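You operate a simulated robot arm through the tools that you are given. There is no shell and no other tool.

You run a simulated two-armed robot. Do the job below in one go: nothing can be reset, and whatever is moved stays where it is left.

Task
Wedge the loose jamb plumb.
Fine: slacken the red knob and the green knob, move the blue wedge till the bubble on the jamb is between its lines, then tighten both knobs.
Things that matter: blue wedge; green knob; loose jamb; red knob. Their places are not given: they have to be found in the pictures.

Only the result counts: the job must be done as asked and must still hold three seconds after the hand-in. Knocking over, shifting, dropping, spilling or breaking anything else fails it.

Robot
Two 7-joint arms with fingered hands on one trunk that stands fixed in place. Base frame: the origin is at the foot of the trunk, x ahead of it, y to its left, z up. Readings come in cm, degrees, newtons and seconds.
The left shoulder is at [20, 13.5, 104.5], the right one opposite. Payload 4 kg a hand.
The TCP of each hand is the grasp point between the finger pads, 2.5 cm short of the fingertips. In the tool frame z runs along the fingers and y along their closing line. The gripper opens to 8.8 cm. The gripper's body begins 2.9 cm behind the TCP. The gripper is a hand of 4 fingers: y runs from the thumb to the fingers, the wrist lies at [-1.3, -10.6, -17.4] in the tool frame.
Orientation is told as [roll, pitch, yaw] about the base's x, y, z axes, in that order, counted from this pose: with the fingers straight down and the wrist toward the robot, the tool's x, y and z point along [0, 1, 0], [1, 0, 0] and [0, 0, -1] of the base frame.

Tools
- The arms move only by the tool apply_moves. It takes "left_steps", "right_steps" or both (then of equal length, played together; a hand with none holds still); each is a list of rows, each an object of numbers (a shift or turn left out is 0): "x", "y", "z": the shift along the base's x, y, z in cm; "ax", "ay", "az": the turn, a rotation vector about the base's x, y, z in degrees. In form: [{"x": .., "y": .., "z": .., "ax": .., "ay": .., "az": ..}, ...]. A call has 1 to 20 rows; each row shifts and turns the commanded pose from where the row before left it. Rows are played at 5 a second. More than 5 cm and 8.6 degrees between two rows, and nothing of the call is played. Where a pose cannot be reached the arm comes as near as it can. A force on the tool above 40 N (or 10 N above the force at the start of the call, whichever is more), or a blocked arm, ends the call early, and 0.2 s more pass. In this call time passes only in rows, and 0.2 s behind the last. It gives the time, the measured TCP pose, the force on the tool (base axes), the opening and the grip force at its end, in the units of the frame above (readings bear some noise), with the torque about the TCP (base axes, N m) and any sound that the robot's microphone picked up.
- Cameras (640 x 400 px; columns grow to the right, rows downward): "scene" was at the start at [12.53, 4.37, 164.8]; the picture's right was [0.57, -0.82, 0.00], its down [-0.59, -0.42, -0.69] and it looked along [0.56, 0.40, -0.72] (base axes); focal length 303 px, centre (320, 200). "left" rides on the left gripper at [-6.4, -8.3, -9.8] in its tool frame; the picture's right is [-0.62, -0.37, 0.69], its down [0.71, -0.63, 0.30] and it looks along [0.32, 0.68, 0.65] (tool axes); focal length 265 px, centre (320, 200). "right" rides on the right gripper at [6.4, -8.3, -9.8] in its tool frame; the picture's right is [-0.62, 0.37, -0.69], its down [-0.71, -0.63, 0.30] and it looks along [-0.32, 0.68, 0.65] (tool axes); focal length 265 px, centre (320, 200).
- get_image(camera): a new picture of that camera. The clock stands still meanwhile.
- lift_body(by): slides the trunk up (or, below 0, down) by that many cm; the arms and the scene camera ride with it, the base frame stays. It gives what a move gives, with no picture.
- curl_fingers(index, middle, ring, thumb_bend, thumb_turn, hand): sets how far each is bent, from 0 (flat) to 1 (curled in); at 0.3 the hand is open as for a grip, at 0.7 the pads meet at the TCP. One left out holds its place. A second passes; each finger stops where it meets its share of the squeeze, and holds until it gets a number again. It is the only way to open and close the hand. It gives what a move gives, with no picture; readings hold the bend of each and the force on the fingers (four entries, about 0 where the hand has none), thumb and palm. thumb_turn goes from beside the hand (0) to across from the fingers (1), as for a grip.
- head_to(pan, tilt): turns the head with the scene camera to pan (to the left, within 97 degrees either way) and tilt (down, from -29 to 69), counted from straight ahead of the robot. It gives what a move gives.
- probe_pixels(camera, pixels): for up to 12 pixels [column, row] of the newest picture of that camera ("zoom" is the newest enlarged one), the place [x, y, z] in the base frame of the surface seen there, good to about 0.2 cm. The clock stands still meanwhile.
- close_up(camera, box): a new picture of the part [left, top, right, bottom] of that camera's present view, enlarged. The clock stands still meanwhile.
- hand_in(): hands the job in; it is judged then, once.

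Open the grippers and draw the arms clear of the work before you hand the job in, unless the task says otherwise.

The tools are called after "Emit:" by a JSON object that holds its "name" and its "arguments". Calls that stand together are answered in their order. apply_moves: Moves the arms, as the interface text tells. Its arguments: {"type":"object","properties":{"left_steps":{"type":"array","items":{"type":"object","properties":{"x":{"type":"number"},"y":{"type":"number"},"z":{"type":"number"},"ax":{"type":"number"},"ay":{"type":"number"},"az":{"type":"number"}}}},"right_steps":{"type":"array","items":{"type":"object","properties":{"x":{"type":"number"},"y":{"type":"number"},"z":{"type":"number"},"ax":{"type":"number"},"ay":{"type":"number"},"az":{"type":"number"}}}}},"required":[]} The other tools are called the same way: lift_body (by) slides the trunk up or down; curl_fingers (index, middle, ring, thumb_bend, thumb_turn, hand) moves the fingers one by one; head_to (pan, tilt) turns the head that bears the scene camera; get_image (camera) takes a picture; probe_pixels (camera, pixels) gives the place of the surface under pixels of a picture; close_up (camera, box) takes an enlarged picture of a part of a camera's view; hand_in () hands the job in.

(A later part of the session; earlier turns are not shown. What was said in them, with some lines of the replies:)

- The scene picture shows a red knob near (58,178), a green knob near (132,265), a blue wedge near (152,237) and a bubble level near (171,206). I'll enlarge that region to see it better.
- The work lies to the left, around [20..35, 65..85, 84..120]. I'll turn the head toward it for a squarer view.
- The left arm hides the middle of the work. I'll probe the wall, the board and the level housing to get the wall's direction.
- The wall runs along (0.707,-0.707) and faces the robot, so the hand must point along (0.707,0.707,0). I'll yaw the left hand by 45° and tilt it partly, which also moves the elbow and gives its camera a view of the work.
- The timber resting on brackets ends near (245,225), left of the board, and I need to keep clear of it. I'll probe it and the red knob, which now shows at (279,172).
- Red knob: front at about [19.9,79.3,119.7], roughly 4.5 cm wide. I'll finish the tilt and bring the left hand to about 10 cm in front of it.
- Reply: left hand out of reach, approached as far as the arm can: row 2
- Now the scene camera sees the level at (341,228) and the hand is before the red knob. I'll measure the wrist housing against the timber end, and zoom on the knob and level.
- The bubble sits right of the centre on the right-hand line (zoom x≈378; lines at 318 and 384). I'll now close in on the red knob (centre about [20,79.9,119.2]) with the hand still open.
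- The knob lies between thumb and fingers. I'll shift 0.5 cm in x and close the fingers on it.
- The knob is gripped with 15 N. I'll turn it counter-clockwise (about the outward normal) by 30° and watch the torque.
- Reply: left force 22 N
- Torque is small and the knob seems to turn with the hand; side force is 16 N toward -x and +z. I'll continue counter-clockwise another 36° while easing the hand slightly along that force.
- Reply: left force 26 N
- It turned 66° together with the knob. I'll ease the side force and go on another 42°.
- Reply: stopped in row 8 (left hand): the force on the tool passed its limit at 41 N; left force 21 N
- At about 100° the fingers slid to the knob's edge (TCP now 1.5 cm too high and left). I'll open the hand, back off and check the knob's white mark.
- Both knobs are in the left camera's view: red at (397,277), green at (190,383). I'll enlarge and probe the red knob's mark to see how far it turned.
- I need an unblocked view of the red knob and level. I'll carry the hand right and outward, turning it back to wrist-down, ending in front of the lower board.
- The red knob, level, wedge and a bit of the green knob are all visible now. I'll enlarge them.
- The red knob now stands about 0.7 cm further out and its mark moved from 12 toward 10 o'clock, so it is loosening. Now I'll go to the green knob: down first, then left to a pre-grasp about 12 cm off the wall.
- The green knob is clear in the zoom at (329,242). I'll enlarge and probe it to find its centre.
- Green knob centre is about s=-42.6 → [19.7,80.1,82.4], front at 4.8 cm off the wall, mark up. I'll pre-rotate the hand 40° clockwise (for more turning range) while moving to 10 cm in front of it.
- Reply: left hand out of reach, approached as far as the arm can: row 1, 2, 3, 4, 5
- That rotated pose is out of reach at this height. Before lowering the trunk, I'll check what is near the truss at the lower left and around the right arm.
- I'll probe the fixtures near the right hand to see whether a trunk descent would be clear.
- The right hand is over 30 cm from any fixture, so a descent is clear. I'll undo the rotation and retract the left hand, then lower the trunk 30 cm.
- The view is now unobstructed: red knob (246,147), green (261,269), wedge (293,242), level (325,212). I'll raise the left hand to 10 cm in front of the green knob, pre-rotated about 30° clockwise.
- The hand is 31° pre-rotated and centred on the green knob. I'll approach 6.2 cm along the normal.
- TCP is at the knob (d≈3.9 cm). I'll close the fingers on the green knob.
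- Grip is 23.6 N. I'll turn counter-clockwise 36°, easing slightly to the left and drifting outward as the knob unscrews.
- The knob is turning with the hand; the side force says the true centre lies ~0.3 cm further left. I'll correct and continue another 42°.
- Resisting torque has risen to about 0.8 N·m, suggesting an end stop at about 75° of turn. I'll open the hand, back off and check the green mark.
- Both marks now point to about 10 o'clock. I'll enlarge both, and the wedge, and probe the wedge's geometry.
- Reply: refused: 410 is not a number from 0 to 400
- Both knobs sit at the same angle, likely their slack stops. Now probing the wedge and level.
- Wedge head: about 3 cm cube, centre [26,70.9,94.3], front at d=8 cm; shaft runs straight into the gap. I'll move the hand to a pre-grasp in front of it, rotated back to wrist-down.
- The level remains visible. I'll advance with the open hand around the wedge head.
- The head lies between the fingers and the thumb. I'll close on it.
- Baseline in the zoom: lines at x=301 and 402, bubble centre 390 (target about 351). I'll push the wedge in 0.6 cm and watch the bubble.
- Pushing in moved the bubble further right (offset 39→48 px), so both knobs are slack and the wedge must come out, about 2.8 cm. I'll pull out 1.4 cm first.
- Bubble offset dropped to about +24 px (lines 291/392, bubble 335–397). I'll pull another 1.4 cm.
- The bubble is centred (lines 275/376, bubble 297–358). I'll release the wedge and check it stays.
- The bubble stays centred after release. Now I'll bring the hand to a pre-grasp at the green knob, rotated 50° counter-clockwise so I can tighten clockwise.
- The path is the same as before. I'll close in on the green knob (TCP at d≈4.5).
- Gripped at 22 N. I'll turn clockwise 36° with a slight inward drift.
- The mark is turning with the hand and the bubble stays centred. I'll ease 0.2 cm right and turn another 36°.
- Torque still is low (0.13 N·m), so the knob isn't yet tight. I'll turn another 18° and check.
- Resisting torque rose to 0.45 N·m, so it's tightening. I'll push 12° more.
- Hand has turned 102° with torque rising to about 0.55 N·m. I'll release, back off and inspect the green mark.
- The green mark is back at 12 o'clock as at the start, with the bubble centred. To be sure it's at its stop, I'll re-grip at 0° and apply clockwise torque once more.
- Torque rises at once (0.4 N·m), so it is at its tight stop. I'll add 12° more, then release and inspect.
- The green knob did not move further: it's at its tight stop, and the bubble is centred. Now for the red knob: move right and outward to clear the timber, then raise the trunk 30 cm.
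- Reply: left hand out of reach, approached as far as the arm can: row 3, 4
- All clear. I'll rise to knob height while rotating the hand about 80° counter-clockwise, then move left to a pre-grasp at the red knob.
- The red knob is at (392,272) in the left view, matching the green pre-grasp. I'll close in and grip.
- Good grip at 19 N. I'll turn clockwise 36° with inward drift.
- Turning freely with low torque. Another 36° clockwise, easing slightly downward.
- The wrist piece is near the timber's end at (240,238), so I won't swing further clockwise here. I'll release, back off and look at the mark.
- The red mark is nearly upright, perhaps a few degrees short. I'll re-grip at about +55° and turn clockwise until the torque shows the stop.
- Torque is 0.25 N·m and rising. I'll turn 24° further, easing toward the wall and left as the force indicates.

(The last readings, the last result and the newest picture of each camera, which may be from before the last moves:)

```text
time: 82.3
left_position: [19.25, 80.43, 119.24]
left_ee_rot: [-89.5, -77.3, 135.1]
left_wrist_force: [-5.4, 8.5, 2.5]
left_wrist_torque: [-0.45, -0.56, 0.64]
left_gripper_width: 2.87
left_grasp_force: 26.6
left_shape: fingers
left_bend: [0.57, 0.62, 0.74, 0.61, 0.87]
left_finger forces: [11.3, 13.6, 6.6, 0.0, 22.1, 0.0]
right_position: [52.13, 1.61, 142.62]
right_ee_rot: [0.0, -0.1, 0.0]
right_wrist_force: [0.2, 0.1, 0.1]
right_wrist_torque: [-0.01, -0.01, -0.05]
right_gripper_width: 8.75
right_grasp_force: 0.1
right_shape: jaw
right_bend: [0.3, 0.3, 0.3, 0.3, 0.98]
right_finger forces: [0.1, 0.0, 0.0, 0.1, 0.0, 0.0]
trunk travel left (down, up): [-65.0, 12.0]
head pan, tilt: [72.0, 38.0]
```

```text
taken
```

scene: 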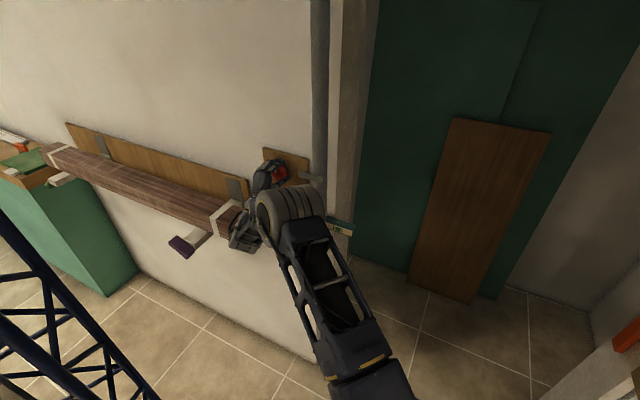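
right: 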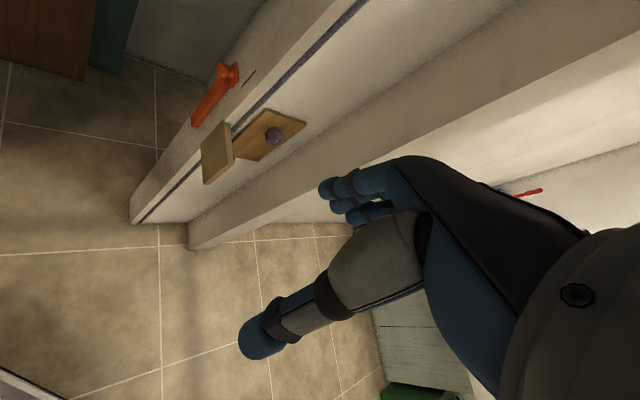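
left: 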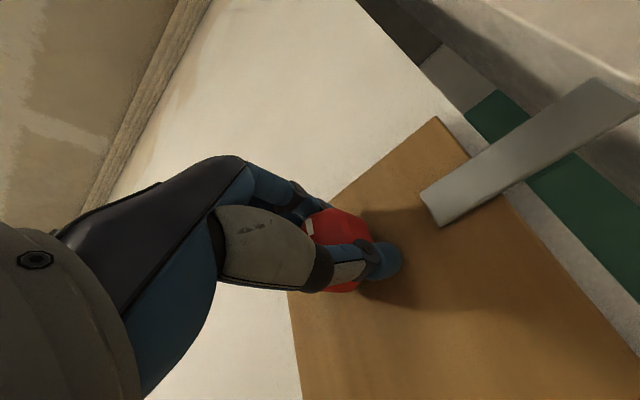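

Torque reached 0.7 N·m with the fingers sliding around the knob, so it's at its stop. I'll release and withdraw to where the scene camera can see everything.

Emit:
{"name": "curl_fingers", "arguments": {"hand": "left", "index": 0.3, "middle": 0.3, "ring": 0.3, "thumb_bend": 0.3}}

Emit:
{"name": "apply_moves", "arguments": {"left_steps": [{"x": -1.5, "y": -1.5}, {"x": -1.5, "y": -1.5}, {"x": -2, "y": -2}, {"x": -1, "y": -2.5}, {"x": 1.5, "y": -3}, {"x": 1.5, "y": -3}, {"x": 1.5, "y": -3, "z": -2}, {"z": -4}, {"z": -4}, {"z": -4}, {"z": -4}]}}

Emit:
{"name": "get_image", "arguments": {"camera": "scene"}}

Emit:
{"name": "close_up", "arguments": {"camera": "scene", "box": [258, 155, 298, 185]}}

Emit:
{"name": "close_up", "arguments": {"camera": "scene", "box": [296, 200, 376, 250]}}

```text
time: 83.3
left_position: [19.21, 80.41, 119.24]
left_ee_rot: [-89.2, -77.2, 134.9]
left_wrist_force: [-0.5, 0.0, 0.1]
left_wrist_torque: [0.02, -0.02, 0.0]
left_gripper_width: 8.46
left_grasp_force: 0.0
left_shape: fingers
left_bend: [0.3, 0.3, 0.3, 0.3, 0.97]
left_finger forces: [0.1, 0.1, 0.0, 0.1, 0.1, 0.0]
right_position: [52.2, 1.52, 142.56]
right_ee_rot: [0.0, 0.0, 0.0]
right_wrist_force: [0.2, 0.2, -0.1]
right_wrist_torque: [0.01, 0.0, -0.01]
right_gripper_width: 8.76
right_grasp_force: 0.0
right_shape: jaw
right_bend: [0.3, 0.3, 0.3, 0.3, 0.98]
right_finger forces: [0.0, 0.0, 0.1, 0.1, 0.1, 0.0]
trunk travel left (down, up): [-65.0, 12.0]
head pan, tilt: [72.0, 38.0]
```

```text
time: 85.7
left_position: [17.8, 64.16, 101.32]
left_ee_rot: [-89.2, -77.1, 135.0]
left_wrist_force: [0.6, -0.8, 0.6]
left_wrist_torque: [0.01, 0.0, 0.02]
left_gripper_width: 8.45
left_grasp_force: 0.1
left_shape: fingers
left_bend: [0.3, 0.3, 0.3, 0.3, 0.97]
left_finger forces: [0.0, 0.1, 0.0, 0.0, 0.1, 0.1]
right_position: [52.04, 1.5, 142.58]
right_ee_rot: [0.0, 0.0, 0.0]
right_wrist_force: [0.0, -1.1, 0.4]
right_wrist_torque: [0.03, -0.01, 0.01]
right_gripper_width: 8.8
right_grasp_force: 0.0
right_shape: jaw
right_bend: [0.3, 0.3, 0.3, 0.3, 0.98]
right_finger forces: [0.0, 0.0, 0.0, 0.1, 0.0, 0.1]
trunk travel left (down, up): [-65.0, 12.0]
head pan, tilt: [72.0, 38.0]
```

```text
taken
```

scene: 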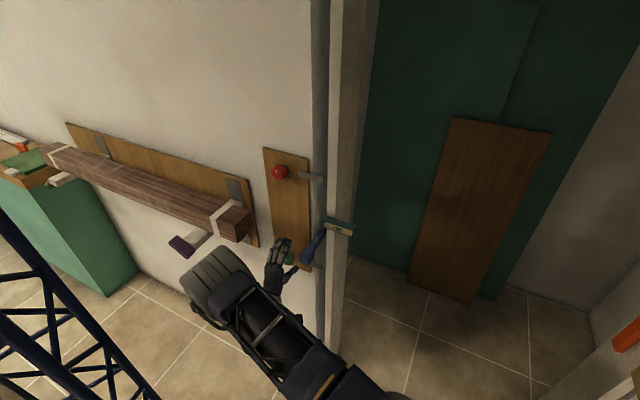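

```text
13.33 times, centred on (278, 170) of scene
```

zoom: 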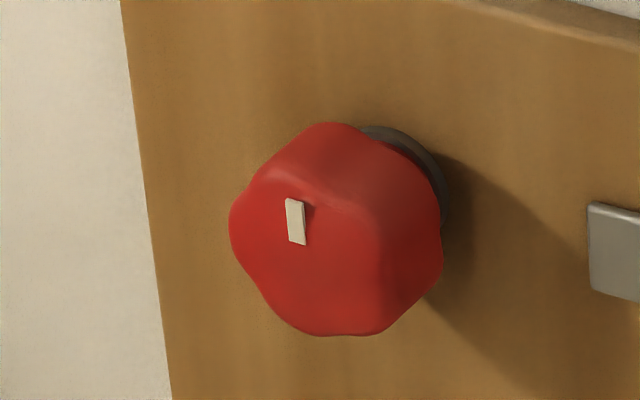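

```text
8.00 times, centred on (336, 225) of scene
```

zoom: 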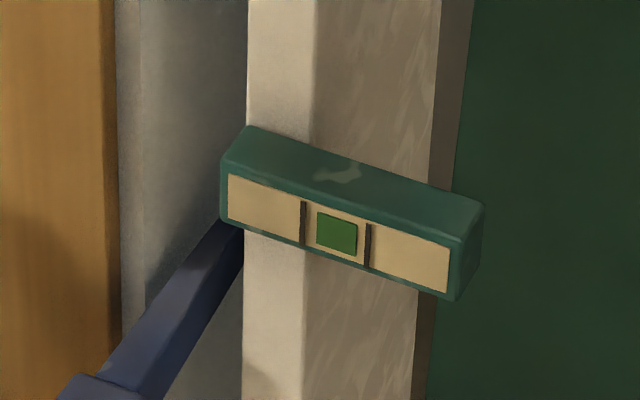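

Red mark is back upright at its starting position, and the bubble is centred between its lines (302/367, bubble 316–357). I'll draw the left arm further from the work and take a last look.

Emit:
{"name": "apply_moves", "arguments": {"left_steps": [{"x": -1, "y": -3}, {"x": 0, "y": -3}, {"x": 1, "y": -3}, {"x": 1, "y": -2}]}}

Emit:
{"name": "get_image", "arguments": {"camera": "scene"}}

Emit:
{"name": "close_up", "arguments": {"camera": "scene", "box": [230, 140, 370, 280]}}

```text
time: 86.7
left_position: [22.84, 57.48, 101.22]
left_ee_rot: [-88.6, -77.3, 134.2]
left_wrist_force: [-0.2, 0.0, -0.3]
left_wrist_torque: [0.0, -0.01, 0.0]
left_gripper_width: 8.44
left_grasp_force: 0.0
left_shape: fingers
left_bend: [0.3, 0.3, 0.3, 0.3, 0.97]
left_finger forces: [0.0, 0.1, 0.0, 0.0, 0.0, 0.1]
left hand out of reach, approached as far as the arm can: row 1, 2, 3, 4
right_position: [52.15, 1.54, 142.55]
right_ee_rot: [0.0, -0.1, 0.0]
right_wrist_force: [0.6, -0.1, -0.1]
right_wrist_torque: [0.02, -0.04, 0.04]
right_gripper_width: 8.75
right_grasp_force: 0.0
right_shape: jaw
right_bend: [0.3, 0.3, 0.3, 0.3, 0.98]
right_finger forces: [0.0, 0.0, 0.0, 0.0, 0.1, 0.1]
trunk travel left (down, up): [-65.0, 12.0]
head pan, tilt: [72.0, 38.0]
```

```text
taken
```

scene: 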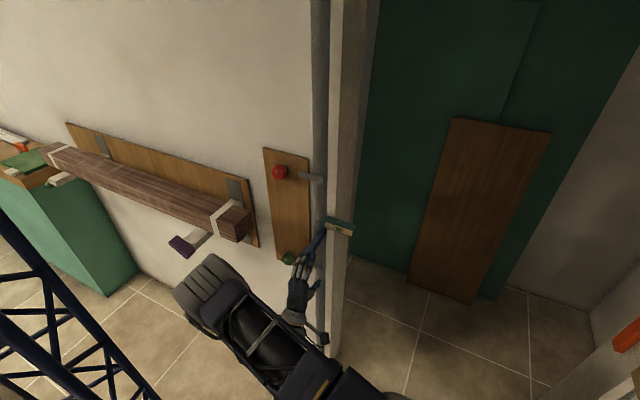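

```text
2.86 times, centred on (300, 210) of scene
```

zoom: 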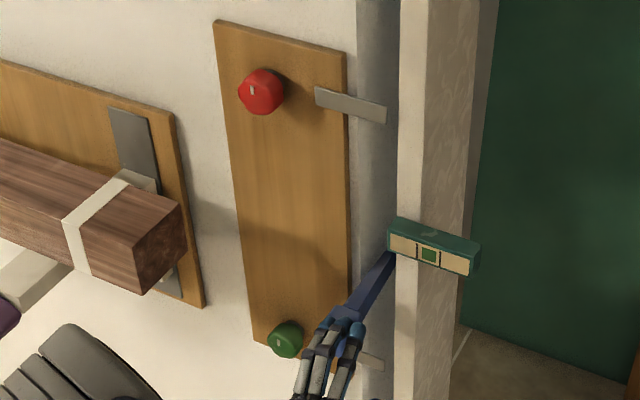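

The left hand is open and about 18 cm off the wall, clear of the wedge. Both marks are upright as at the start, and the bubble sits between its lines, so I hand the job in.

Emit:
{"name": "hand_in", "arguments": {}}

```text
The job is handed in.
```

The loose jamb is wedged plumb: its bubble sits centred between the two lines, and I've handed the job in. The result of the judging was not shown to me.

- **Knobs:** I slackened both the red and green knobs, then turned them back until they stopped. Both white marks are upright again, as they were at the start. A second turn on the green knob did not move it further, and the red knob resisted firmly at the end.
- **Wedge:** Pushing it in made the lean worse, so I pulled it out; it ends about 2.3 cm further out than it started. The bubble stayed centred after I let go of the wedge and after each knob was tightened.
- **Surroundings:** Nothing else looked moved in the last picture. The left hand is open and about 18 cm off the wall.
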